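You operate a simulated robot arm through the tools that you are given. There is no shell and no other tool. Be economical: measure what you need, move in short steps, check, and stop when the job is done.

The job below is to be done with a simulated robot arm. You get a single attempt, and the scene is never put back.

Task
Put the can labelled "coupler" from the top of the brakes bench on the orange cover and the can marked "grease" on the blue pane.

The check looks at the end state, three seconds after you hand in, the way a careful person would. Anything else that was tipped, shoved, dropped, spilled or broken makes it a failure. A push-on lid holds only when it is set on centred and level and pressed home; a screw cap is set on level and turned clockwise until tight.

Robot
A 7-joint arm with a two-finger parallel gripper on a trunk, on a base that drives. Base frame: it is fixed to the floor where the robot stands at the start and does not move with it; the origin is under the middle of the robot, x ahead of it, y to its left, z up. Lengths are in cm, angles in degrees, forces in N, time in s.
With the tool pointing down near the work surface it reaches from about 46 to 92 cm from the robot's upright axis, wherever it stands. Its first joint turns from -115.0 to 115.0 degrees. Payload 3.91 kg.
Tool frame: the origin (TCP) lies between the finger pads and is the grasp point; the fingertips stand 3 cm ahead of it; z points along the fingers, y is the line along which they close. The gripper opens to 11 cm. The fingers are 2 cm wide and 1 cm thick; the gripper's body (4.8 by 11.2 cm) begins 5.5 cm behind the TCP.
Orientation is that of the tool frame in the base frame, as a unit quaternion [x, y, z, w]. With the fingers straight down and closing along the base's y, the tool's x points along the base's -x, its y along +y and its z along -z.

Tools
- The arm moves only by the tool send_rows. Its argument "rows" is a list of rows, each a list of 3 entries, a list of its own where there are three numbers: the shift along the tool's x, y, z in units of 40 mm (1.0 is 40 mm), then the turn, a rotation vector about the tool's x, y, z in units of 5 degrees (1.0 is 5 degrees), then the opening, from 0 (shut) to 1 (fully open). In form: [[[tx, ty, tz], [wx, wy, wz], gripper], ...]. A call has 1 to 10 rows; each row shifts and turns the commanded pose from where the row before left it, along the tool's axes as they then stand. A call with a number of a shift or a turn outside -1 to 1 is refused whole. A row lasts 0.2 s, in which the tool goes at most 5 cm and 8.6 degrees; a call with a longer step from one row to the next is refused whole, and so is a gripper value outside its range. Where a pose cannot be reached the arm comes as near as it can. A force on the tool above 40 N (or 10 N above the force at the start of the call, whichever is more), or a blocked arm, ends the call early, and 0.2 s more pass. Each finger travels about 15.3 cm/s and halts on what it meets, pressing with about 22 N; the grip force reading is that of the motor and also rises with nothing between the fingers. The clock runs only during rows and for 0.2 s after the last one: add rows that do not move to give the fingers time. It gives the time, the measured TCP pose, the force on the tool (base axes), the opening and the grip force at its end, in the units of the frame above (readings bear some noise).
- Cameras (640 x 400 px; columns grow to the right, rows downward): "scene" is now at [22.08, 17.36, 147.92]; the picture's right is [-0.35, -0.94, 0.00], its down [-0.60, 0.23, -0.77] and it looks along [0.72, -0.27, -0.64] (base axes); focal length 248 px, centre (320, 200). "wrist" rides on the gripper at [7.2, 1.7, -10.3] in the tool frame; the picture's right is [-0.23, 0.97, 0.00], its down [-0.76, -0.18, -0.62] and it looks along [-0.61, -0.14, 0.78] (tool axes); focal length 222 px, centre (320, 200).
- snapshot(camera): a new picture of that camera. The clock stands still meanwhile.
- slide_trunk(by): slides the trunk up (or, below 0, down) by that many cm; the arm and the scene camera ride with it, the base frame stays. It gives what a move gives, with no picture.
- steer(legs): drives the robot by 1 to 6 legs, each [ahead, left, turn to the left] in cm, cm and degrees, along the robot's own axes; the way and the turn of a leg run together, so that a leg with both is an arc; at most 150 cm and 180 degrees a leg. The arm and the cameras ride along, it lands a little off, and it stops where it bumps. It gives what a move gives.
- pan_tilt(pan, tilt): turns the head with the scene camera to pan (to the left, within 80 degrees either way) and tilt (down, from -29 to 69), counted from straight ahead of the robot. It gives what a move gives.
- locate(camera, pixels): for up to 12 pixels [column, row] of the newest picture of that camera ("zoom" is the newest enlarged one), the place [x, y, z] in the base frame of the surface seen there, good to about 0.2 cm. The clock stands still meanwhile.
- zoom(camera, box): a new picture of the part [left, top, right, bottom] of that camera's present view, enlarged. The clock stands still meanwhile.
- close_job(): hands the job in; it is judged then, once.

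Go step by step. Measure first, check grasps and placings, and put right what went wrong. The budget is 80 turns and 52 pictures, counting those below and the enlarged ones. Unless the task says otherwise, let go and move clear before handing in, and close with one line.

The tools are called after ">>>" as name(argument=value, ...) on one line, values as JSON. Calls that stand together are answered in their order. send_rows: Moves the arm, as the interface text tells. Its arguments: {"type":"object","properties":{"rows":{"type":"array"}},"required":["rows"]} The other tools are called the same way: slide_trunk (by) slides the trunk up or down; steer (legs) drives the base; pan_tilt (pan, tilt) turns the head that bears the scene camera; snapshot (camera) takes a picture; locate (camera, pixels) gives the place of the surface under pixels of a picture; zoom (camera, box) takes an enlarged picture of a part of a camera's view; close_job () hands the job in.

At the start:

```text
t: 0.0
eef_pos: [59.58, -29.82, 121.14]
orientation: [0.0, 1.0, 0.001, -0.001]
wrist_force: [-0.5, 0.7, -0.2]
finger_gap: 11.0
grip_force: 0.0
trunk travel left (down, up): [-82.5, 16.5]
robot x, y, heading: [-0.45, 0.41, -0.1]
head pan, tilt: [-20.6, 39.8]
```

scene: 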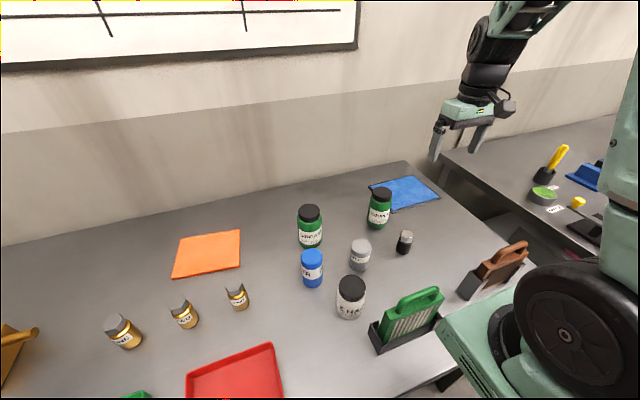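
wrist: 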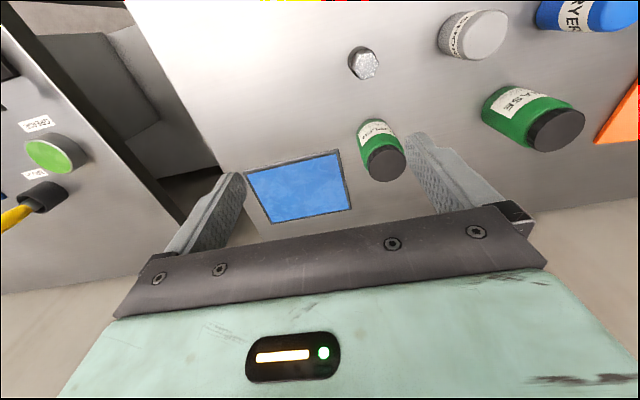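

The scene shows several labelled cans: green ones at (310,226) and (379,208), others at (312,268), (360,254), (350,297). I'll zoom to read the labels and look for the bench name.

>>> zoom(camera="scene", box=[270, 160, 450, 330])

>>> zoom(camera="wrist", box=[320, 0, 640, 200])

>>> zoom(camera="scene", box=[0, 220, 280, 400])

```text
2.35 times, centred on (360, 245) of scene
```

zoom: 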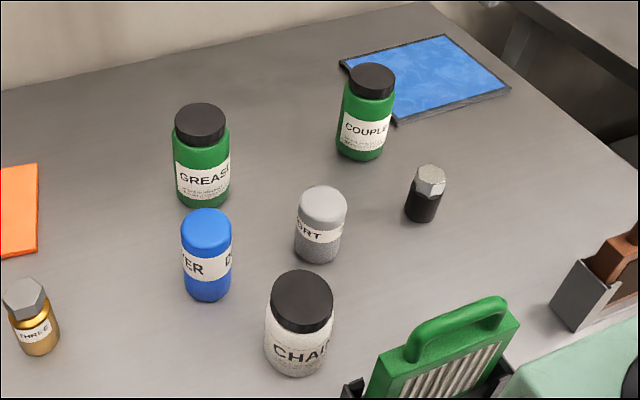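

```text
2.00 times, centred on (480, 100) of wrist
```

zoom: 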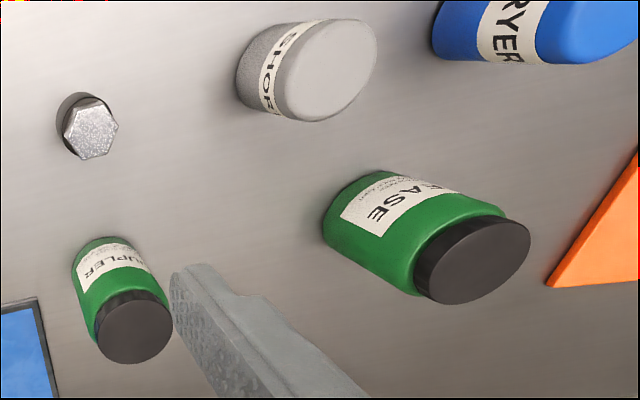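

```text
2.22 times, centred on (140, 310) of scene
```

zoom: 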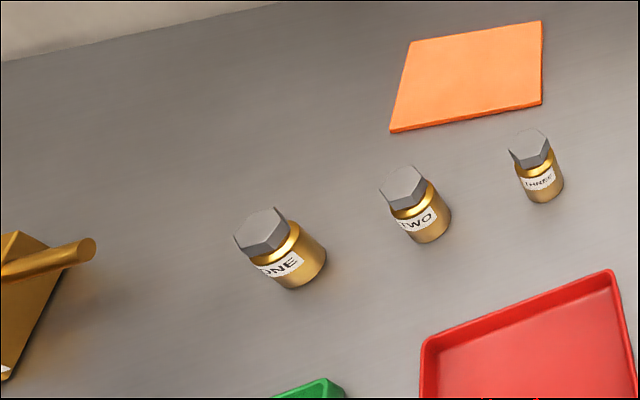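

The coupler can is at (379,208) and the grease can at (310,226), but I need to confirm this is the brakes bench. I'll look up at the wall signs and at the neighbouring benches.

>>> pan_tilt(pan=-10, tilt=0)

>>> snapshot(camera="scene")

>>> pan_tilt(pan=-75, tilt=20)

>>> snapshot(camera="scene")

>>> pan_tilt(pan=60, tilt=20)

>>> snapshot(camera="scene")

```text
t: 1.1
eef_pos: [59.6, -30.04, 121.25]
orientation: [0.0, 1.0, 0.001, 0.0]
wrist_force: [0.1, 0.1, -0.1]
finger_gap: 11.02
grip_force: 0.1
trunk travel left (down, up): [-82.5, 16.5]
robot x, y, heading: [-0.22, -0.08, -0.1]
head pan, tilt: [-10.0, 0.0]
```

```text
46 pictures are left
```

scene: 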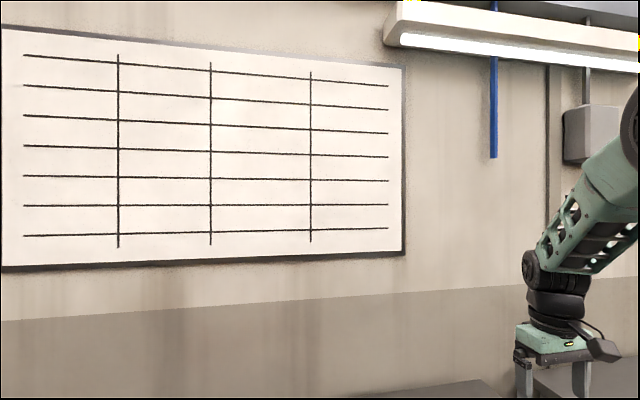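

```text
t: 2.4
eef_pos: [59.59, -30.04, 121.1]
orientation: [0.0, 1.0, 0.0, -0.001]
wrist_force: [-0.8, -0.4, 0.0]
finger_gap: 10.99
grip_force: 0.0
trunk travel left (down, up): [-82.5, 16.5]
robot x, y, heading: [0.22, -0.05, 0.0]
head pan, tilt: [-75.0, 20.0]
```

```text
45 pictures are left
```

scene: 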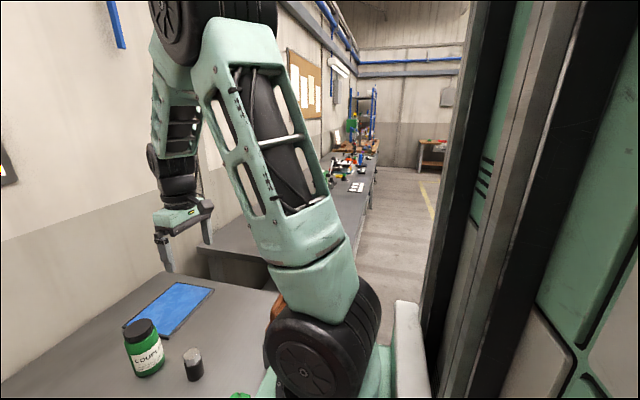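

```text
t: 4.6
eef_pos: [59.58, -29.93, 121.18]
orientation: [0.001, 1.0, -0.001, -0.001]
wrist_force: [0.8, 0.1, -0.7]
finger_gap: 11.0
grip_force: 0.1
trunk travel left (down, up): [-82.5, 16.5]
robot x, y, heading: [0.14, 0.03, -0.3]
head pan, tilt: [60.0, 20.0]
```

```text
44 pictures are left
```

scene: 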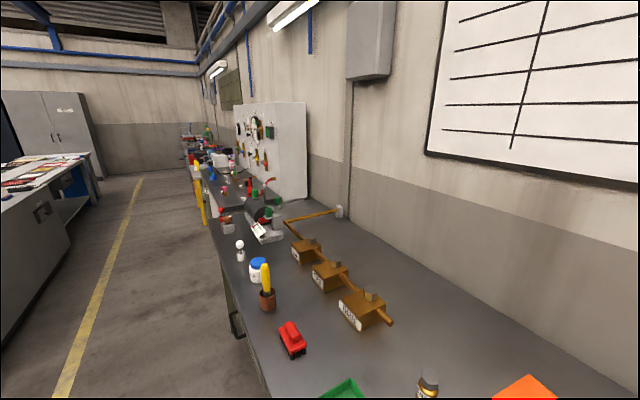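

Benches run both ways, with small labels on the neighbouring one (wrist (37,124)) and on wooden blocks at (350,315). I'll enlarge these to find the bench names.

>>> zoom(camera="scene", box=[220, 200, 460, 400])

>>> zoom(camera="scene", box=[160, 100, 320, 250])

>>> zoom(camera="wrist", box=[0, 0, 200, 250])

>>> pan_tilt(pan=0, tilt=65)

>>> snapshot(camera="scene")

```text
2.00 times, centred on (340, 300) of scene
```

zoom: 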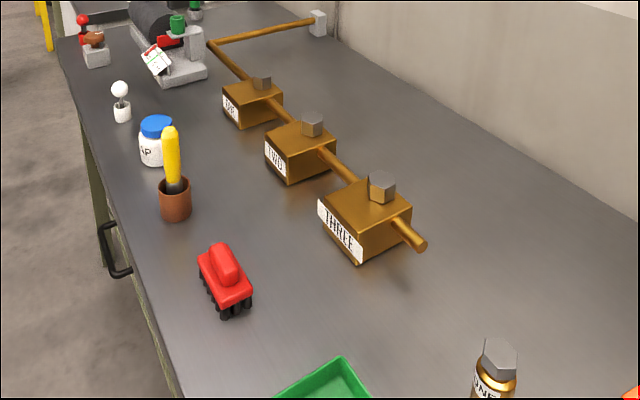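

```text
2.67 times, centred on (240, 175) of scene
```

zoom: 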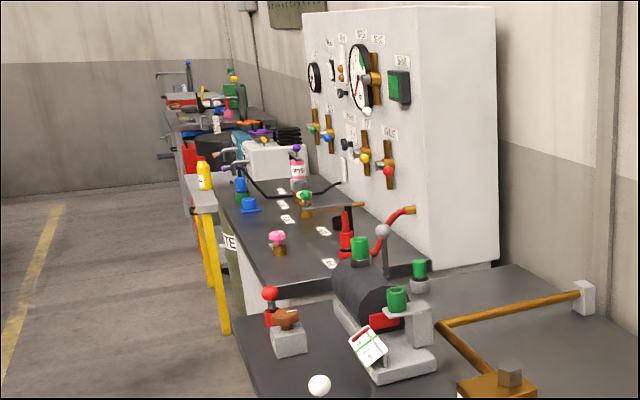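

```text
1.60 times, centred on (100, 125) of wrist
```

zoom: 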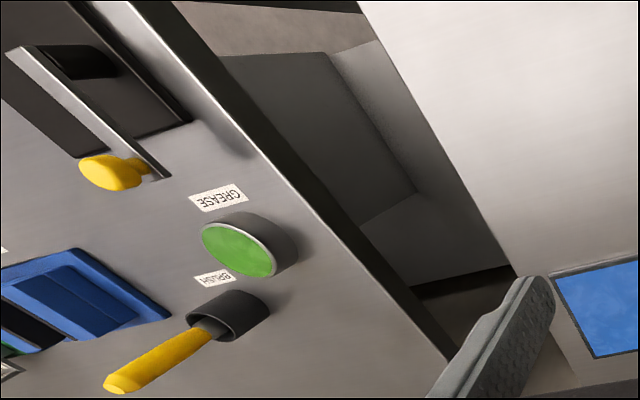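

```text
t: 5.9
eef_pos: [59.58, -29.97, 121.18]
orientation: [-0.001, 1.0, 0.0, -0.001]
wrist_force: [-0.9, -0.6, 0.1]
finger_gap: 10.97
grip_force: 0.1
trunk travel left (down, up): [-82.5, 16.5]
robot x, y, heading: [-0.16, 0.11, 0.2]
head pan, tilt: [0.0, 65.0]
```

```text
40 pictures are left
```

scene: 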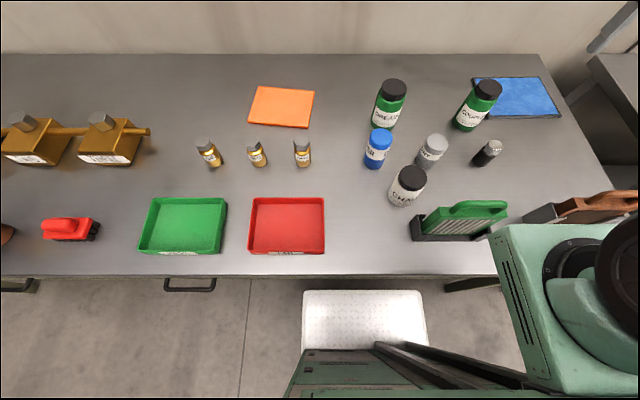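

This top view shows all the items on the bench, with the pads clear. I'll read the tray labels, then back off a little to see the bench's front for its name.

>>> zoom(camera="scene", box=[120, 190, 440, 300])

>>> steer(legs=[[-100, 0, 0]])

>>> pan_tilt(pan=0, tilt=35)

>>> snapshot(camera="scene")

```text
2.00 times, centred on (280, 245) of scene
```

zoom: 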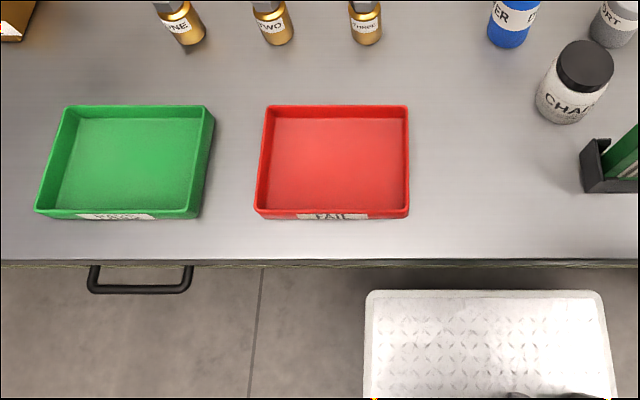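

```text
t: 10.2
eef_pos: [-25.91, -29.3, 121.18]
orientation: [-0.003, 1.0, 0.001, 0.0]
wrist_force: [0.3, 0.2, 0.6]
finger_gap: 11.0
grip_force: 0.0
trunk travel left (down, up): [-82.5, 16.5]
robot x, y, heading: [-85.74, 0.28, 0.6]
head pan, tilt: [0.0, 65.0]
stopped in leg 1: the robot was blocked; the commanded pose is now the measured one
```

```text
t: 11.1
eef_pos: [-25.97, -29.34, 121.17]
orientation: [-0.003, 1.0, 0.0, 0.001]
wrist_force: [0.0, -0.1, -0.2]
finger_gap: 10.97
grip_force: 0.2
trunk travel left (down, up): [-82.5, 16.5]
robot x, y, heading: [-86.0, 0.4, 0.6]
head pan, tilt: [0.0, 35.0]
```

```text
38 pictures are left
```

scene: 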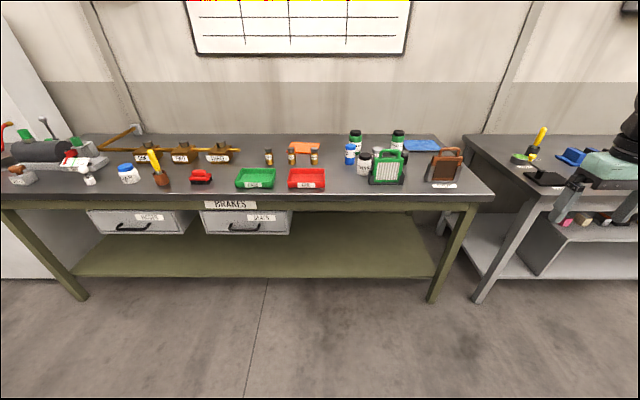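

The front label at (232,204) reads BRAKES, so this is the right bench. I'll drive back to the starting place and measure positions.

>>> steer(legs=[[85.5, 0, -0.6]])

>>> pan_tilt(pan=-10, tilt=55)

>>> snapshot(camera="scene")

```text
t: 15.7
eef_pos: [60.05, -30.35, 121.31]
orientation: [0.006, 1.0, 0.001, 0.0]
wrist_force: [0.2, -0.4, -0.5]
finger_gap: 11.0
grip_force: 0.1
trunk travel left (down, up): [-82.5, 16.5]
robot x, y, heading: [0.76, 0.23, -0.6]
head pan, tilt: [0.0, 35.0]
```

```text
t: 16.5
eef_pos: [60.09, -30.39, 121.35]
orientation: [0.006, 1.0, 0.0, 0.001]
wrist_force: [-0.2, 0.0, 0.0]
finger_gap: 10.98
grip_force: 0.0
trunk travel left (down, up): [-82.5, 16.5]
robot x, y, heading: [0.72, 0.04, -0.3]
head pan, tilt: [-10.0, 55.0]
```

```text
37 pictures are left
```

scene: 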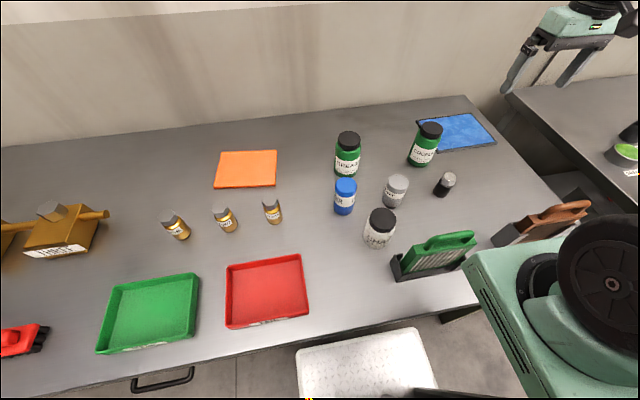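

>>> zoom(camera="scene", box=[310, 90, 510, 220])

>>> locate(camera="scene", pixels=[[219, 154], [276, 151], [275, 185], [215, 188], [245, 170], [419, 117], [467, 114], [495, 143], [441, 151], [462, 130], [320, 150]])

>>> locate(camera="scene", pixels=[[348, 138], [339, 139], [358, 139], [348, 132], [348, 145], [347, 176], [431, 129], [421, 130], [441, 130], [430, 123], [430, 135], [418, 165]])

>>> locate(camera="scene", pixels=[[346, 185], [346, 214], [399, 182], [392, 206], [449, 178], [441, 195], [335, 185], [356, 185], [336, 168], [360, 165], [410, 158], [433, 160]])

```text
3.08 times, centred on (410, 155) of scene
```

zoom: 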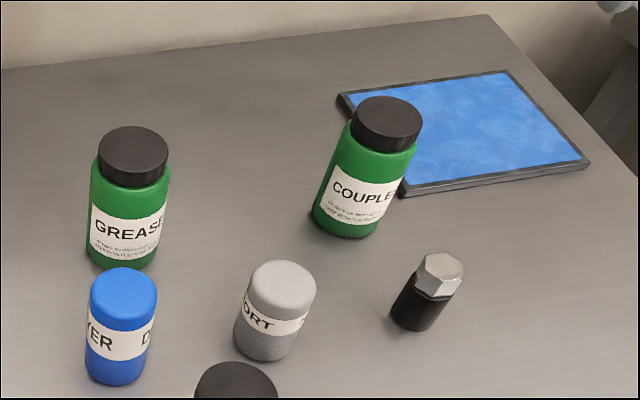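

```text
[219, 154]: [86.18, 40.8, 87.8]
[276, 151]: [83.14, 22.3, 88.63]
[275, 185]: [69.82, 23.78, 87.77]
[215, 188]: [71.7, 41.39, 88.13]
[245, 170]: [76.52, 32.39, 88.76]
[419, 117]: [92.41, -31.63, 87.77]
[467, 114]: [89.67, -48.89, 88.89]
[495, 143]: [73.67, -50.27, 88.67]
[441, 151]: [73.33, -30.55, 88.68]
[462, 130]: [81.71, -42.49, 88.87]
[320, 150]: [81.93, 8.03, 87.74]
```

```text
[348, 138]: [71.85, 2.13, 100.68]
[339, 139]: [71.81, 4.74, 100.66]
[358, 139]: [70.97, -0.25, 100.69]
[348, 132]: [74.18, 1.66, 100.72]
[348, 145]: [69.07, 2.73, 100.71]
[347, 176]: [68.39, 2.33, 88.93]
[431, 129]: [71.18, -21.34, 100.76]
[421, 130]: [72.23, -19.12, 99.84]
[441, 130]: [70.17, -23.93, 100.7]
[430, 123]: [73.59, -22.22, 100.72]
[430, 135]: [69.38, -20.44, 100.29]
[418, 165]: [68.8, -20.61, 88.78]
```

```text
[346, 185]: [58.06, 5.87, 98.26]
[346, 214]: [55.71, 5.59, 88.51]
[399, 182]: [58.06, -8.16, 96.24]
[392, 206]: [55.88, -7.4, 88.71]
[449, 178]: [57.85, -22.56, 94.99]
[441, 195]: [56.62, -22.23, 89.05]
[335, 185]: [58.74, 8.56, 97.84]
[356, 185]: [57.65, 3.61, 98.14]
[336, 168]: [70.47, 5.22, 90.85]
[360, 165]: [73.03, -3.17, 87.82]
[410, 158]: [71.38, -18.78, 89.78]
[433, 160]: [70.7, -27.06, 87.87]
```

Brakes bench measured: coupler can centre ≈ (71.5, -21.6), top 100.7; grease ≈ (71.8, 2.1); orange centre ≈ (77.7, 32); blue centre ≈ (81.7, -40). I'll move over the coupler can and stop above it.

>>> send_rows(rows=[[[-0.71, 0.55, 0], [0, 0, 0], 1], [[-0.71, 0.55, 0], [0, 0, 0], 1], [[-0.71, 0.55, 0], [0, 0, 0], 1], [[-0.71, 0.55, 0], [0, 0, 0], 1], [[0, 0, 0.95], [0, 0, 0], 1], [[0, 0, 0.95], [0, 0, 0], 1], [[0, 0, 0.95], [0, 0, 0], 1], [[0, 0, 0.95], [0, 0, 0], 1], [[0, 0, 0], [0, 0, 0], 1]])

>>> snapshot(camera="wrist")

>>> snapshot(camera="scene")

```text
t: 18.5
eef_pos: [71.6, -21.68, 105.91]
orientation: [0.005, 1.0, 0.0, 0.001]
wrist_force: [-0.6, 0.0, -0.3]
finger_gap: 11.03
grip_force: 0.1
trunk travel left (down, up): [-82.5, 16.5]
robot x, y, heading: [1.13, 0.14, -0.9]
head pan, tilt: [-10.0, 55.0]
```

```text
35 pictures are left
```

wrist: 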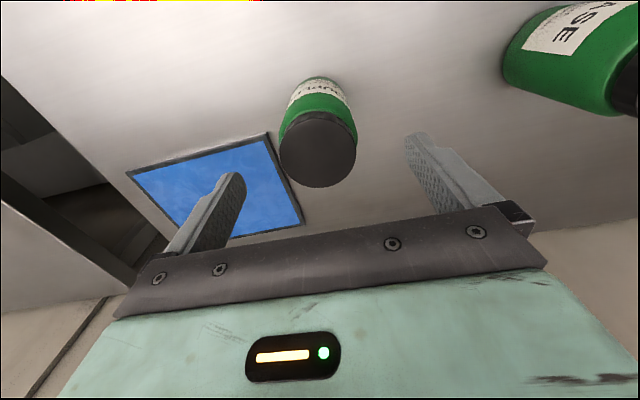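

```text
34 pictures are left
```

scene: 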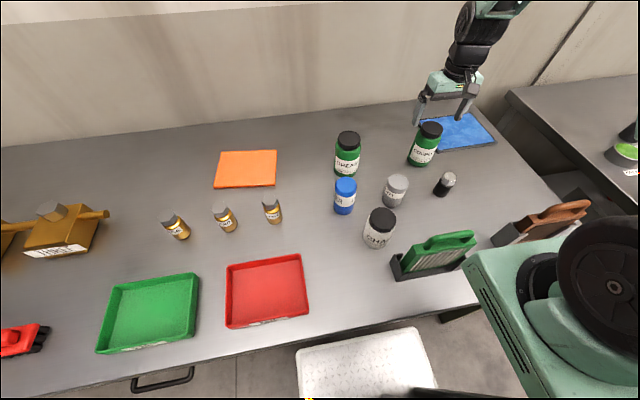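

In the wrist view the lid at (318,150) sits exactly where the tool axis projects, so it's centred. I'll descend to z≈96.7 and close on the body below the lid.

>>> send_rows(rows=[[[0, 0, 0.6], [0, 0, 0], 1], [[0, 0, 0.6], [0, 0, 0], 1], [[0, 0, 0.6], [0, 0, 0], 1], [[0, 0, 0.5], [0, 0, 0], 1], [[0, 0, 0], [0, 0, 0], 0.75], [[0, 0, 0], [0, 0, 0], 0.5], [[0, 0, 0], [0, 0, 0], 0.3], [[0, 0, 0], [0, 0, 0], 0.3], [[0, 0, 0], [0, 0, 0], 0.3]])

>>> snapshot(camera="wrist")

```text
t: 20.5
eef_pos: [71.66, -21.8, 96.82]
orientation: [0.006, 1.0, 0.001, 0.001]
wrist_force: [1.0, 0.3, -0.2]
finger_gap: 6.51
grip_force: 21.7
trunk travel left (down, up): [-82.5, 16.5]
robot x, y, heading: [1.08, 0.15, -0.6]
head pan, tilt: [-10.0, 55.0]
```

```text
33 pictures are left
```

wrist: 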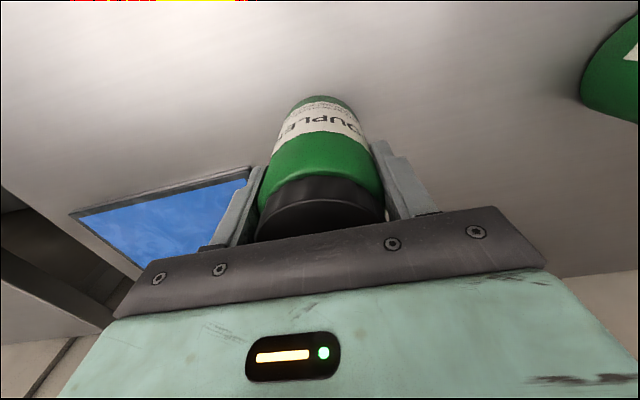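

The can is held (gap 6.5, grip 21.7). I'll lift 20 cm and swing left toward the orange cover, above everything.

>>> send_rows(rows=[[[0, 0, -0.5], [0, 0, 0], 0.3], [[0, 0, -0.9], [0, 0, 0], 0.3], [[0, 0, -0.9], [0, 0, 0], 0.3], [[0, 0, -0.9], [0, 0, 0], 0.3], [[0, 0, -0.9], [0, 0, 0], 0.3], [[0, 0, -0.7], [0, 0, 0], 0.3], [[0, 0, 0], [0, 0, 0], 0.3]])

>>> send_rows(rows=[[[0, 0.5, 0], [0, 0, 0], 0.3], [[0, 0.9, 0], [0, 0, 0], 0.3], [[0, 0.9, 0], [0, 0, 0], 0.3], [[0, 0.9, 0], [0, 0, 0], 0.3], [[0, 0.9, 0], [0, 0, 0], 0.3], [[0, 0.9, 0], [0, 0, 0], 0.3], [[0, 0.9, 0], [0, 0, 0], 0.3], [[0, 0.9, 0], [0, 0, 0], 0.3], [[0, 0.9, 0], [0, 0, 0], 0.3]])

>>> send_rows(rows=[[[-0.3, 0.9, 0], [0, 0, 0], 0.3], [[-0.3, 0.9, 0], [0, 0, 0], 0.3], [[-0.3, 0.9, 0], [0, 0, 0], 0.3], [[-0.3, 0.9, 0], [0, 0, 0], 0.3], [[-0.3, 0.9, 0], [0, 0, 0], 0.3], [[0, 0.9, 0], [0, 0, 0], 0.3], [[0, 0, 0], [0, 0, 0], 0.3]])

>>> snapshot(camera="wrist")

>>> snapshot(camera="scene")

```text
t: 22.1
eef_pos: [71.57, -21.84, 116.25]
orientation: [0.006, 1.0, 0.0, 0.001]
wrist_force: [0.2, 0.2, -2.4]
finger_gap: 5.42
grip_force: 22.5
trunk travel left (down, up): [-82.5, 16.5]
robot x, y, heading: [0.76, 0.2, -0.9]
head pan, tilt: [-10.0, 55.0]
```

```text
t: 24.1
eef_pos: [71.93, 9.26, 116.06]
orientation: [0.007, 1.0, 0.001, 0.001]
wrist_force: [0.3, -0.4, -2.4]
finger_gap: 5.41
grip_force: 21.9
trunk travel left (down, up): [-82.5, 16.5]
robot x, y, heading: [0.69, 0.39, -0.6]
head pan, tilt: [-10.0, 55.0]
```

```text
t: 25.7
eef_pos: [78.32, 30.57, 116.17]
orientation: [0.006, 1.0, -0.001, 0.001]
wrist_force: [-0.6, -0.5, -2.4]
finger_gap: 5.37
grip_force: 21.3
trunk travel left (down, up): [-82.5, 16.5]
robot x, y, heading: [0.99, 0.31, -0.7]
head pan, tilt: [-10.0, 55.0]
```

```text
32 pictures are left
```

wrist: 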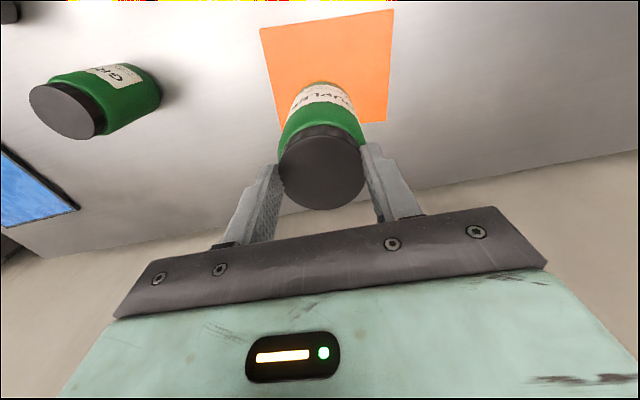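

```text
31 pictures are left
```

scene: 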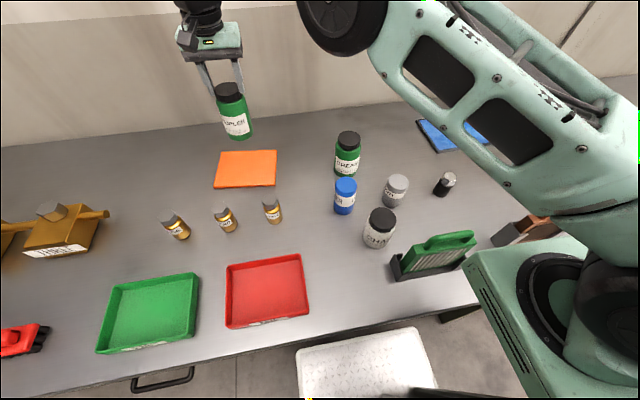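

The gap dropped to 5.4 and the lid now shows lower between the fingers at (322,167), so the can slipped down and hangs by its lid. I'll measure where it is now before lowering.

>>> locate(camera="wrist", pixels=[[322, 160], [322, 195], [300, 165], [345, 165], [322, 110], [330, 60]])

>>> locate(camera="scene", pixels=[[228, 89], [235, 136], [235, 125], [231, 105]])

>>> zoom(camera="scene", box=[160, 0, 320, 200])

```text
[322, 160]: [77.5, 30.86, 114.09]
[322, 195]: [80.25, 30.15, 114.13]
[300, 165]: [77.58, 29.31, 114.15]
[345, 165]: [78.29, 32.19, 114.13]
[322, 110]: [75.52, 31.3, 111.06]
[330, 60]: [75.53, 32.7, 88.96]
```

```text
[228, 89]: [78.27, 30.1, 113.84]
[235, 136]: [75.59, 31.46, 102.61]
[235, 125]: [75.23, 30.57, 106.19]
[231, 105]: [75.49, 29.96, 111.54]
```

```text
2.00 times, centred on (240, 100) of scene
```

zoom: 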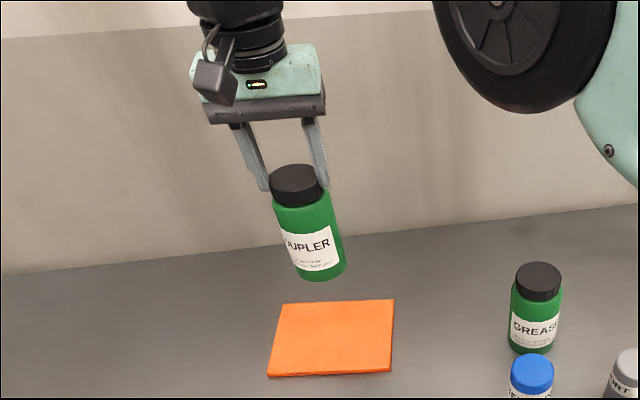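

The lid top is at z=114.1 with the fingertips holding only the lid's upper 1 cm; bottom ≈101.2, above the orange cover at (78,31). I'll lower gently straight down, stopping about 1 cm short.

>>> send_rows(rows=[[[0, 0, 0.1], [0, 0, 0], 0.3], [[0, 0, 0.2], [0, 0, 0], 0.3], [[0, 0, 0.35], [0, 0, 0], 0.3], [[0, 0, 0.4], [0, 0, 0], 0.3], [[0, 0, 0.4], [0, 0, 0], 0.3], [[0, 0, 0.4], [0, 0, 0], 0.3], [[0, 0, 0.4], [0, 0, 0], 0.3], [[0, 0, 0.3], [0, 0, 0], 0.3], [[0, 0, 0.2], [0, 0, 0], 0.3], [[0, 0, 0.1], [0, 0, 0], 0.3]])

>>> zoom(camera="scene", box=[160, 0, 320, 200])

>>> locate(camera="scene", pixels=[[235, 124]])

```text
t: 27.9
eef_pos: [78.1, 30.68, 104.67]
orientation: [0.006, 1.0, 0.0, 0.001]
wrist_force: [0.8, -0.2, -3.2]
finger_gap: 5.36
grip_force: 21.7
trunk travel left (down, up): [-82.5, 16.5]
robot x, y, heading: [0.83, 0.29, -0.6]
head pan, tilt: [-10.0, 55.0]
```

```text
2.00 times, centred on (240, 100) of scene
```

zoom: 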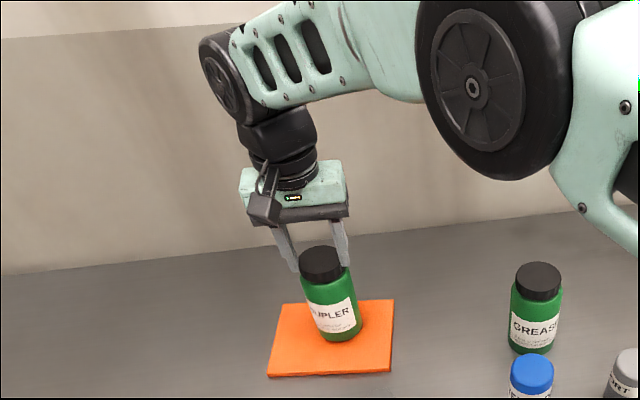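

```text
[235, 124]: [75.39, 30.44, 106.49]
```

The can hangs upright over the cover, about 1 cm off. I'll lower in tiny steps until the force shows contact.

>>> send_rows(rows=[[[0, 0, 0.08], [0, 0, 0], 0.3], [[0, 0, 0.08], [0, 0, 0], 0.3], [[0, 0, 0.04], [0, 0, 0], 0.3], [[0, 0, 0], [0, 0, 0], 0.3]])

>>> send_rows(rows=[[[0, 0, 0.04], [0, 0, 0], 0.3], [[0, 0, 0], [0, 0, 0], 0.3]])

>>> locate(camera="scene", pixels=[[240, 133]])

>>> zoom(camera="scene", box=[190, 100, 290, 200])

```text
t: 28.9
eef_pos: [78.15, 30.73, 104.11]
orientation: [0.006, 1.0, 0.001, 0.002]
wrist_force: [-3.2, -0.5, 9.6]
finger_gap: 5.35
grip_force: 21.8
trunk travel left (down, up): [-82.5, 16.5]
robot x, y, heading: [0.85, 0.06, -0.2]
head pan, tilt: [-10.0, 55.0]
```

```text
t: 29.5
eef_pos: [78.15, 30.77, 103.94]
orientation: [0.006, 1.0, 0.002, 0.003]
wrist_force: [-0.9, 4.6, 22.0]
finger_gap: 5.38
grip_force: 21.4
trunk travel left (down, up): [-82.5, 16.5]
robot x, y, heading: [1.01, 0.12, -0.4]
head pan, tilt: [-10.0, 55.0]
```

```text
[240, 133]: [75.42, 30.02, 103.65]
```

```text
4.00 times, centred on (240, 150) of scene
```

zoom: 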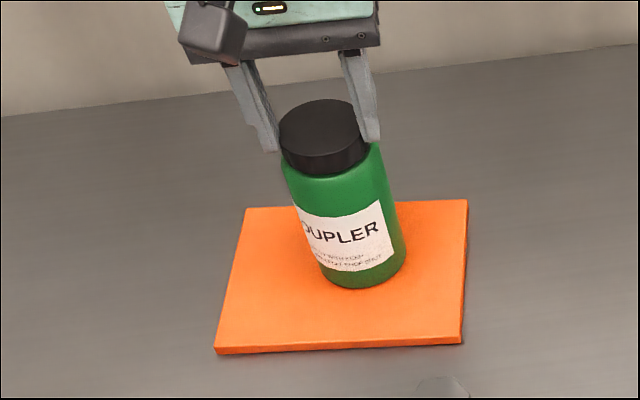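

It's in full contact (22 N up). I'll ease off a couple of mm, then open and lift straight clear.

>>> send_rows(rows=[[[0, 0, -0.06], [0, 0, 0], 0.3], [[0, 0, 0], [0, 0, 0], 0.45], [[0, 0, 0], [0, 0, 0], 0.6], [[0, 0, 0], [0, 0, 0], 0.8], [[0, 0, 0], [0, 0, 0], 1], [[0, 0, -0.3], [0, 0, 0], 1], [[0, 0, -0.9], [0, 0, 0], 1], [[0, 0, -0.9], [0, 0, 0], 1], [[0, 0, -0.9], [0, 0, 0], 1], [[0, 0, 0], [0, 0, 0], 1]])

>>> snapshot(camera="scene")

>>> locate(camera="scene", pixels=[[241, 132], [347, 138], [339, 139], [358, 139]])

```text
t: 31.7
eef_pos: [77.85, 30.53, 116.08]
orientation: [0.006, 1.0, 0.0, 0.001]
wrist_force: [0.0, 0.6, 0.6]
finger_gap: 11.01
grip_force: 0.0
trunk travel left (down, up): [-82.5, 16.5]
robot x, y, heading: [0.95, 0.45, -0.6]
head pan, tilt: [-10.0, 55.0]
```

```text
27 pictures are left
```

scene: 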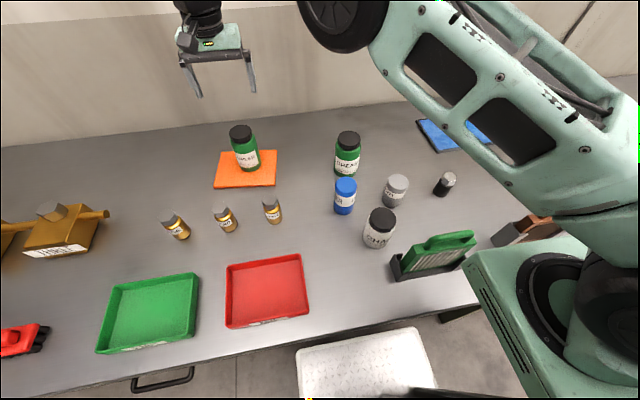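

```text
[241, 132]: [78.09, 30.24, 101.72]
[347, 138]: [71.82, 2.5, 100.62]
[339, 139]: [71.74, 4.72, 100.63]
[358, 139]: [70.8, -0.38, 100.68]
```

The coupler stands upright on the orange cover. Next, the grease can: the body seems slick, so I'll grip its lid over most of its height. Moving above (71.7, 2.1).

>>> send_rows(rows=[[[0.19, -0.89, 0], [0, 0, 0], 1], [[0.19, -0.89, 0], [0, 0, 0], 1], [[0.19, -0.89, 0], [0, 0, 0], 1], [[0.19, -0.89, 0], [0, 0, 0], 1], [[0.19, -0.89, 0], [0, 0, 0], 1], [[0.19, -0.89, 0], [0, 0, 0], 1], [[0.19, -0.89, 0], [0, 0, 0], 1], [[0.19, -0.89, 0], [0, 0, 0], 1], [[0, 0, 0], [0, 0, 0], 1]])

>>> send_rows(rows=[[[0, 0, 0.8], [0, 0, 0], 1], [[0, 0, 0.8], [0, 0, 0], 1], [[0, 0, 0.8], [0, 0, 0], 1], [[0, 0, 0], [0, 0, 0], 1]])

>>> snapshot(camera="wrist")

>>> locate(camera="wrist", pixels=[[320, 150], [300, 150], [340, 150], [320, 135], [320, 170]])

```text
t: 33.7
eef_pos: [71.47, 2.31, 115.89]
orientation: [0.007, 1.0, 0.0, 0.001]
wrist_force: [-1.0, 0.2, -0.1]
finger_gap: 10.97
grip_force: 0.1
trunk travel left (down, up): [-82.5, 16.5]
robot x, y, heading: [1.19, 0.13, -0.2]
head pan, tilt: [-10.0, 55.0]
```

```text
t: 34.7
eef_pos: [71.71, 2.22, 106.23]
orientation: [0.006, 1.0, 0.0, 0.0]
wrist_force: [0.9, 1.4, -0.4]
finger_gap: 11.0
grip_force: 0.1
trunk travel left (down, up): [-82.5, 16.5]
robot x, y, heading: [0.65, 0.26, -0.3]
head pan, tilt: [-10.0, 55.0]
```

```text
26 pictures are left
```

wrist: 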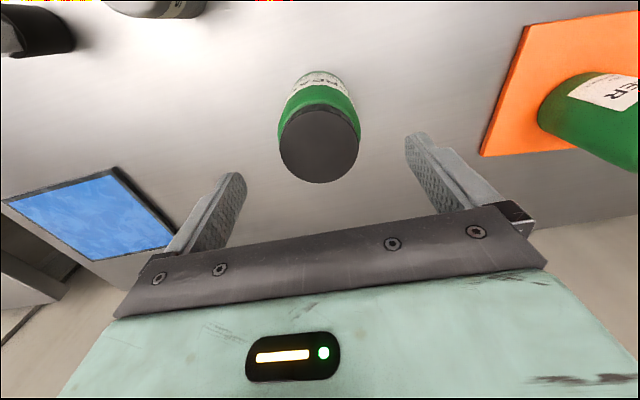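

```text
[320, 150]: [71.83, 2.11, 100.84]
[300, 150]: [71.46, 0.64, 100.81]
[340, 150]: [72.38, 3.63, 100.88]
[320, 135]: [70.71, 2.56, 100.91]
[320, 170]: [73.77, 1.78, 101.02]
```

The grease lid is centred at (320,144). Descending to z≈101.5 and closing on the lid.

>>> send_rows(rows=[[[0.08, 0, 0.5], [0, 0, 0], 1], [[0, 0, 0.4], [0, 0, 0], 1], [[0, 0, 0.29], [0, 0, 0], 1], [[0, 0, 0], [0, 0, 0], 0.75], [[0, 0, 0], [0, 0, 0], 0.5], [[0, 0, 0], [0, 0, 0], 0.25], [[0, 0, 0], [0, 0, 0], 0.25], [[0, 0, 0], [0, 0, 0], 0.25]])

>>> send_rows(rows=[[[0, 0, -0.1], [0, 0, 0], 0.25], [[0, 0, -0.2], [0, 0, 0], 0.25], [[0, 0, -0.1], [0, 0, 0], 0.25], [[0, 0, 0], [0, 0, 0], 0.25]])

>>> snapshot(camera="wrist")

>>> locate(camera="wrist", pixels=[[320, 170], [320, 185]])

```text
t: 36.5
eef_pos: [71.42, 2.21, 101.56]
orientation: [0.006, 1.0, 0.0, 0.002]
wrist_force: [-0.9, -1.2, 0.3]
finger_gap: 7.14
grip_force: 21.9
trunk travel left (down, up): [-82.5, 16.5]
robot x, y, heading: [0.83, 0.06, -0.9]
head pan, tilt: [-10.0, 55.0]
```

```text
t: 37.5
eef_pos: [71.41, 2.3, 103.22]
orientation: [0.006, 1.0, 0.0, 0.0]
wrist_force: [0.1, -0.1, -3.5]
finger_gap: 7.11
grip_force: 22.3
trunk travel left (down, up): [-82.5, 16.5]
robot x, y, heading: [0.38, 0.04, -0.6]
head pan, tilt: [-10.0, 55.0]
```

```text
25 pictures are left
```

wrist: 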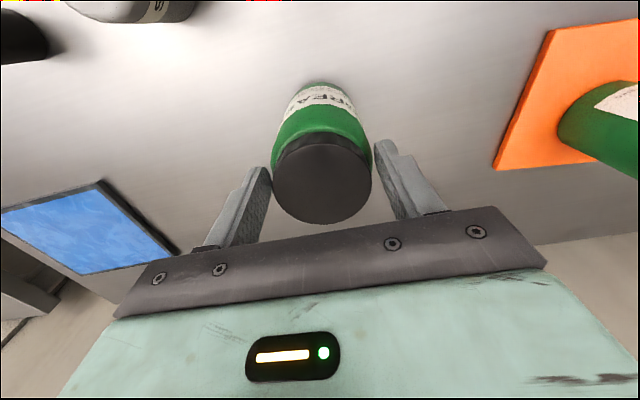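

```text
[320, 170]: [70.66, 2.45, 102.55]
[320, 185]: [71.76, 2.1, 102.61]
```

The can lifted (lid top 102.6) with gap 7.1, so the tips hold the body's top edge just below the lid. I'll hold still for a moment and see whether it creeps.

>>> send_rows(rows=[[[0, 0, 0], [0, 0, 0], 0.25], [[0, 0, 0], [0, 0, 0], 0.25], [[0, 0, -0.2], [0, 0, 0], 0.25], [[0, 0, -0.3], [0, 0, 0], 0.25], [[0, 0, -0.1], [0, 0, 0], 0.25], [[0, 0, 0], [0, 0, 0], 0.25], [[0, 0, 0], [0, 0, 0], 0.25]])

>>> zoom(camera="wrist", box=[220, 70, 420, 240])

>>> locate(camera="zoom", pixels=[[320, 370], [320, 420]])

>>> zoom(camera="scene", box=[280, 60, 420, 220])

```text
t: 39.1
eef_pos: [71.34, 2.17, 105.71]
orientation: [0.006, 1.0, -0.001, 0.001]
wrist_force: [0.0, 0.3, -3.2]
finger_gap: 7.16
grip_force: 22.0
trunk travel left (down, up): [-82.5, 16.5]
robot x, y, heading: [0.56, 0.47, -0.5]
head pan, tilt: [-10.0, 55.0]
```

```text
2.35 times, centred on (320, 155) of wrist
```

zoom: 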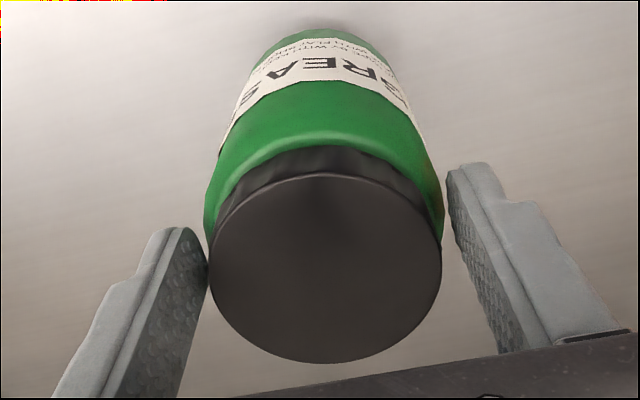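

```text
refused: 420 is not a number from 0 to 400
```

```text
2.50 times, centred on (350, 140) of scene
```

zoom: 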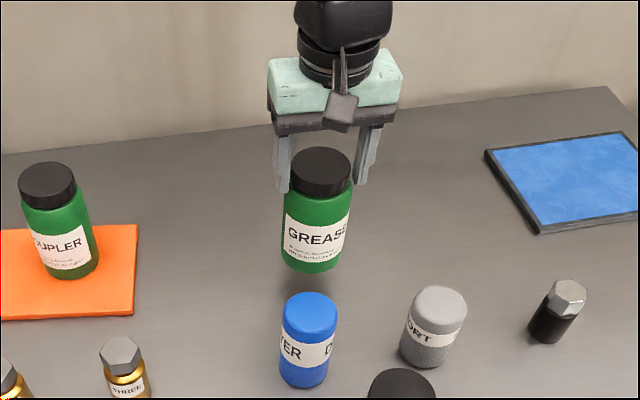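

No creep: the can hangs upright with its bottom near z=92. I'll carry it low and gently rightward to over the blue pane at about (79.5, -39.5).

>>> send_rows(rows=[[[-0.05, -0.2, 0], [0, 0, 0], 0.25], [[-0.1, -0.4, 0], [0, 0, 0], 0.25], [[-0.14, -0.7, 0], [0, 0, 0], 0.25], [[-0.14, -0.7, 0], [0, 0, 0], 0.25], [[-0.14, -0.7, 0], [0, 0, 0], 0.25], [[-0.14, -0.7, 0], [0, 0, 0], 0.25], [[-0.14, -0.7, 0], [0, 0, 0], 0.25], [[-0.1, -0.6, 0], [0, 0, 0], 0.25], [[-0.05, -0.4, 0], [0, 0, 0], 0.25], [[0, -0.2, 0], [0, 0, 0], 0.25]])

>>> zoom(camera="wrist", box=[120, 40, 520, 290])

```text
t: 41.3
eef_pos: [75.03, -18.9, 105.62]
orientation: [0.006, 1.0, 0.001, 0.001]
wrist_force: [0.1, 0.0, -3.8]
finger_gap: 7.12
grip_force: 21.8
trunk travel left (down, up): [-82.5, 16.5]
robot x, y, heading: [0.81, 0.52, -0.6]
head pan, tilt: [-10.0, 55.0]
```

```text
1.60 times, centred on (320, 165) of wrist
```

zoom: 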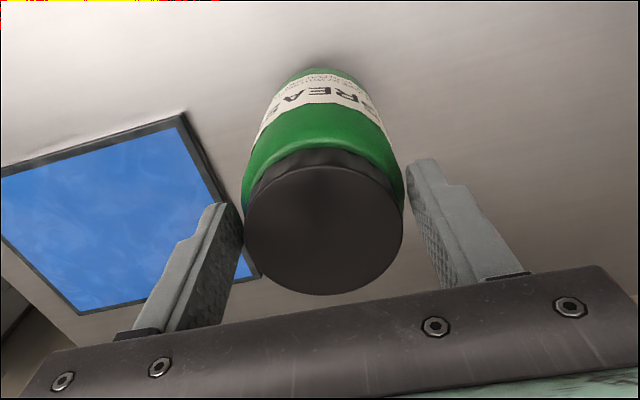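

Still held unchanged. Remaining shift: about +4.7 in x and -20.8 in y.

>>> send_rows(rows=[[[-0.05, -0.2, 0], [0, 0, 0], 0.25], [[-0.12, -0.4, 0], [0, 0, 0], 0.25], [[-0.17, -0.7, 0], [0, 0, 0], 0.25], [[-0.17, -0.7, 0], [0, 0, 0], 0.25], [[-0.17, -0.7, 0], [0, 0, 0], 0.25], [[-0.17, -0.7, 0], [0, 0, 0], 0.25], [[-0.17, -0.7, 0], [0, 0, 0], 0.25], [[-0.12, -0.6, 0], [0, 0, 0], 0.25], [[-0.03, -0.4, 0], [0, 0, 0], 0.25], [[0, -0.1, 0], [0, 0, 0], 0.25]])

>>> pan_tilt(pan=-30, tilt=50)

>>> snapshot(camera="wrist")

>>> snapshot(camera="scene")

```text
t: 43.5
eef_pos: [79.49, -39.85, 105.5]
orientation: [0.005, 1.0, 0.001, 0.001]
wrist_force: [-1.2, -0.4, -2.1]
finger_gap: 7.14
grip_force: 22.4
trunk travel left (down, up): [-82.5, 16.5]
robot x, y, heading: [0.83, 0.11, -0.5]
head pan, tilt: [-10.0, 55.0]
```

```text
t: 44.3
eef_pos: [79.48, -39.83, 105.5]
orientation: [0.006, 1.0, 0.001, 0.001]
wrist_force: [0.2, 0.8, -3.0]
finger_gap: 7.13
grip_force: 21.9
trunk travel left (down, up): [-82.5, 16.5]
robot x, y, heading: [0.58, 0.17, -0.4]
head pan, tilt: [-30.0, 50.0]
```

```text
21 pictures are left
```

wrist: 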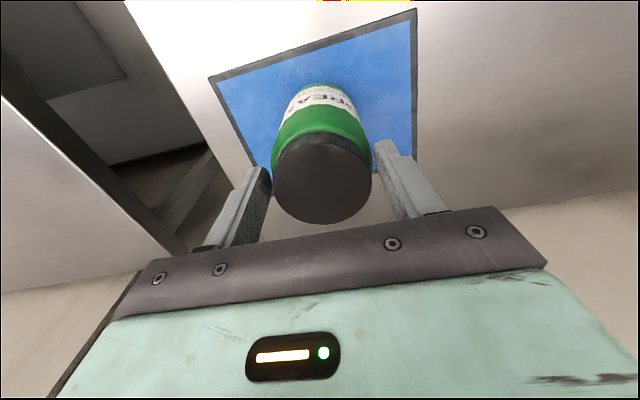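

```text
20 pictures are left
```

scene: 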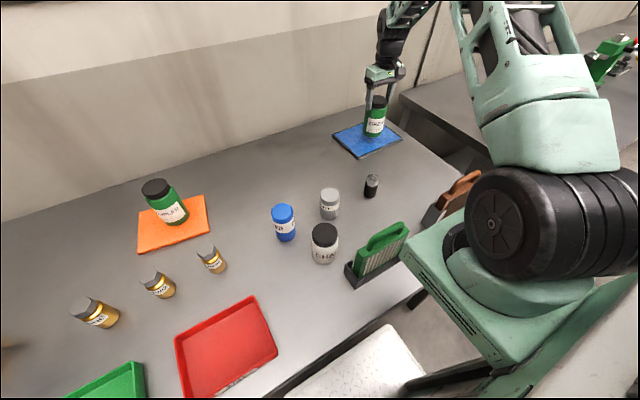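

The can is centred over the blue pane, held upright. I'll lower 2.4 cm, then tiny steps to a light contact.

>>> send_rows(rows=[[[0, 0, 0.1], [0, 0, 0], 0.25], [[0, 0, 0.2], [0, 0, 0], 0.25], [[0, 0, 0.2], [0, 0, 0], 0.25], [[0, 0, 0.1], [0, 0, 0], 0.25], [[0, 0, 0], [0, 0, 0], 0.25]])

>>> send_rows(rows=[[[0, 0, 0.05], [0, 0, 0], 0.25], [[0, 0, 0], [0, 0, 0], 0.25]])

>>> send_rows(rows=[[[0, 0, 0.04], [0, 0, 0], 0.25], [[0, 0, 0], [0, 0, 0], 0.25]])

```text
t: 45.5
eef_pos: [79.53, -39.95, 103.25]
orientation: [0.006, 1.0, 0.0, 0.001]
wrist_force: [0.8, 0.0, -2.8]
finger_gap: 7.12
grip_force: 22.4
trunk travel left (down, up): [-82.5, 16.5]
robot x, y, heading: [0.95, 0.11, -0.6]
head pan, tilt: [-30.0, 50.0]
```

```text
t: 46.1
eef_pos: [79.51, -39.84, 102.88]
orientation: [0.006, 1.0, -0.001, 0.0]
wrist_force: [0.4, 0.6, -3.0]
finger_gap: 7.09
grip_force: 21.8
trunk travel left (down, up): [-82.5, 16.5]
robot x, y, heading: [0.95, 0.1, -0.5]
head pan, tilt: [-30.0, 50.0]
```

```text
t: 46.7
eef_pos: [79.56, -40.0, 102.91]
orientation: [0.007, 1.0, 0.001, 0.001]
wrist_force: [0.0, -0.3, -3.4]
finger_gap: 7.12
grip_force: 22.2
trunk travel left (down, up): [-82.5, 16.5]
robot x, y, heading: [0.58, 0.45, -0.3]
head pan, tilt: [-30.0, 50.0]
```

No contact yet; continuing in 1–1.5 mm steps.

>>> send_rows(rows=[[[0, 0, 0.03], [0, 0, 0], 0.25], [[0, 0, 0], [0, 0, 0], 0.25]])

>>> send_rows(rows=[[[0, 0, 0.03], [0, 0, 0], 0.25], [[0, 0, 0], [0, 0, 0], 0.25]])

```text
t: 47.3
eef_pos: [79.62, -39.96, 102.7]
orientation: [0.007, 1.0, 0.0, 0.001]
wrist_force: [0.2, 0.2, -3.1]
finger_gap: 7.1
grip_force: 22.3
trunk travel left (down, up): [-82.5, 16.5]
robot x, y, heading: [0.82, 0.13, -0.5]
head pan, tilt: [-30.0, 50.0]
```

```text
t: 47.9
eef_pos: [79.46, -39.9, 102.56]
orientation: [0.005, 1.0, -0.001, 0.001]
wrist_force: [-1.2, -0.7, -2.2]
finger_gap: 7.12
grip_force: 21.7
trunk travel left (down, up): [-82.5, 16.5]
robot x, y, heading: [0.75, 0.22, -0.5]
head pan, tilt: [-30.0, 50.0]
```

>>> send_rows(rows=[[[0, 0, 0.03], [0, 0, 0], 0.25], [[0, 0, 0], [0, 0, 0], 0.25]])

>>> zoom(camera="scene", box=[320, 60, 420, 180])

```text
t: 48.5
eef_pos: [79.53, -39.91, 102.61]
orientation: [0.006, 1.0, -0.001, 0.001]
wrist_force: [-2.2, 0.8, 11.6]
finger_gap: 7.13
grip_force: 22.0
trunk travel left (down, up): [-82.5, 16.5]
robot x, y, heading: [0.91, 0.21, -0.7]
head pan, tilt: [-30.0, 50.0]
```

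```text
3.33 times, centred on (370, 120) of scene
```

zoom: 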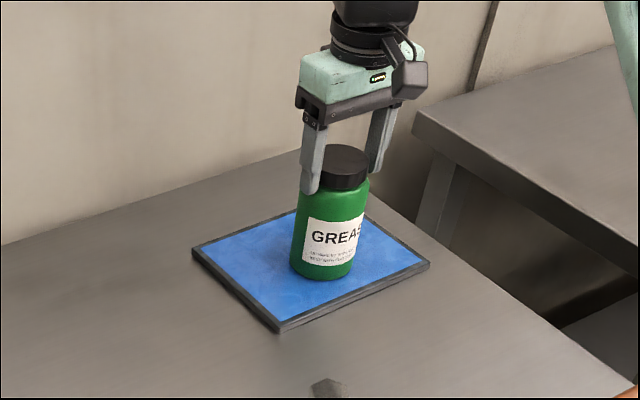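

Contact at 11.6 N, with the can upright on the pane. Easing off slightly, opening, and lifting clear.

>>> send_rows(rows=[[[0, 0, -0.03], [0, 0, 0], 0.25], [[0, 0, 0], [0, 0, 0], 0.6], [[0, 0, 0], [0, 0, 0], 0.8], [[0, 0, 0], [0, 0, 0], 1], [[0, 0, 0], [0, 0, 0], 1], [[0, 0, -0.3], [0, 0, 0], 1], [[0, 0, -0.9], [0, 0, 0], 1], [[0, 0, -0.9], [0, 0, 0], 1], [[0, 0, -0.9], [0, 0, 0], 1], [[0, 0, -0.5], [0, 0, 0], 1]])

>>> snapshot(camera="scene")

>>> zoom(camera="scene", box=[100, 60, 420, 280])

>>> pan_tilt(pan=80, tilt=30)

>>> snapshot(camera="scene")

```text
t: 50.7
eef_pos: [79.49, -39.81, 116.74]
orientation: [0.007, 1.0, 0.0, 0.001]
wrist_force: [0.4, 0.4, 0.0]
finger_gap: 10.99
grip_force: 0.1
trunk travel left (down, up): [-82.5, 16.5]
robot x, y, heading: [0.58, 0.78, -0.7]
head pan, tilt: [-30.0, 50.0]
```

```text
18 pictures are left
```

scene: 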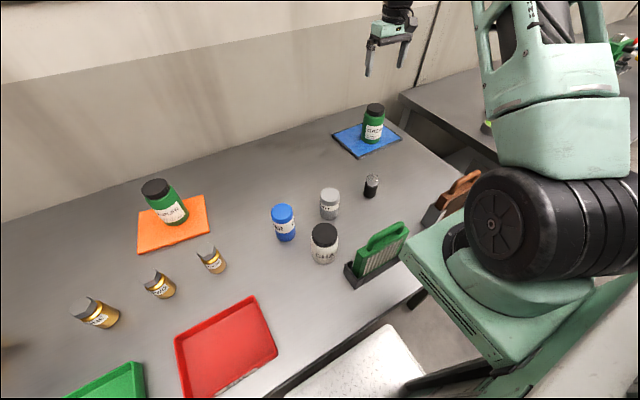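

```text
1.82 times, centred on (260, 170) of scene
```

zoom: 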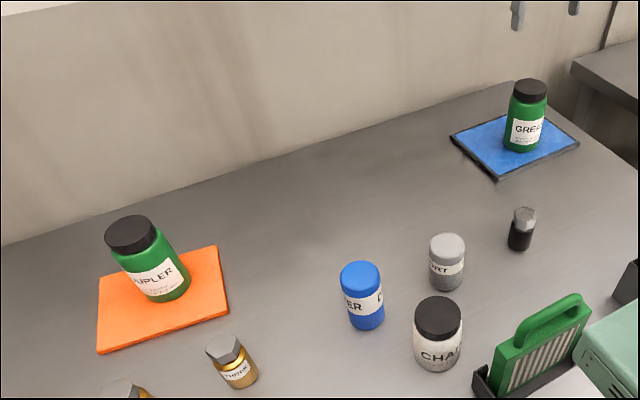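

```text
t: 52.6
eef_pos: [79.64, -39.89, 116.79]
orientation: [0.006, 1.0, 0.0, 0.001]
wrist_force: [0.3, -0.2, -0.1]
finger_gap: 10.97
grip_force: 0.0
trunk travel left (down, up): [-82.5, 16.5]
robot x, y, heading: [0.46, 0.08, -0.4]
head pan, tilt: [80.0, 30.0]
```

```text
16 pictures are left
```

scene: 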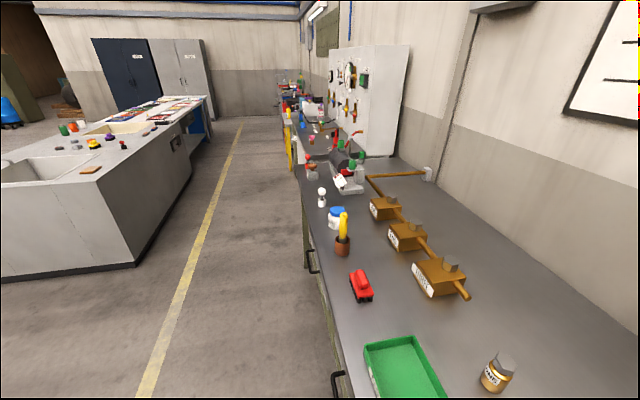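

Both cans stand upright on their pads and nothing else on the bench has moved. My reverse earlier ended in a bump against something behind, so I'll take an enlarged look at that island.

>>> zoom(camera="scene", box=[0, 60, 220, 240])

```text
2.22 times, centred on (110, 150) of scene
```

zoom: 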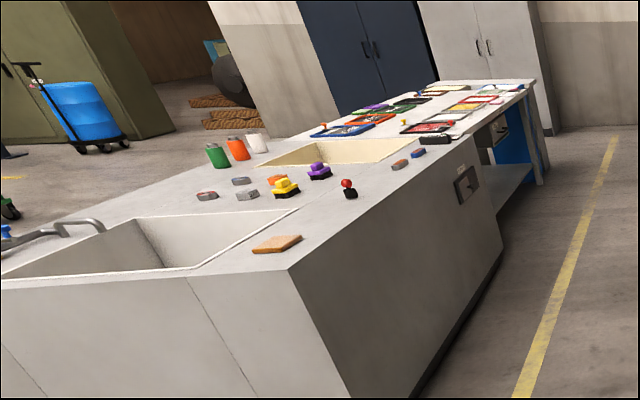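

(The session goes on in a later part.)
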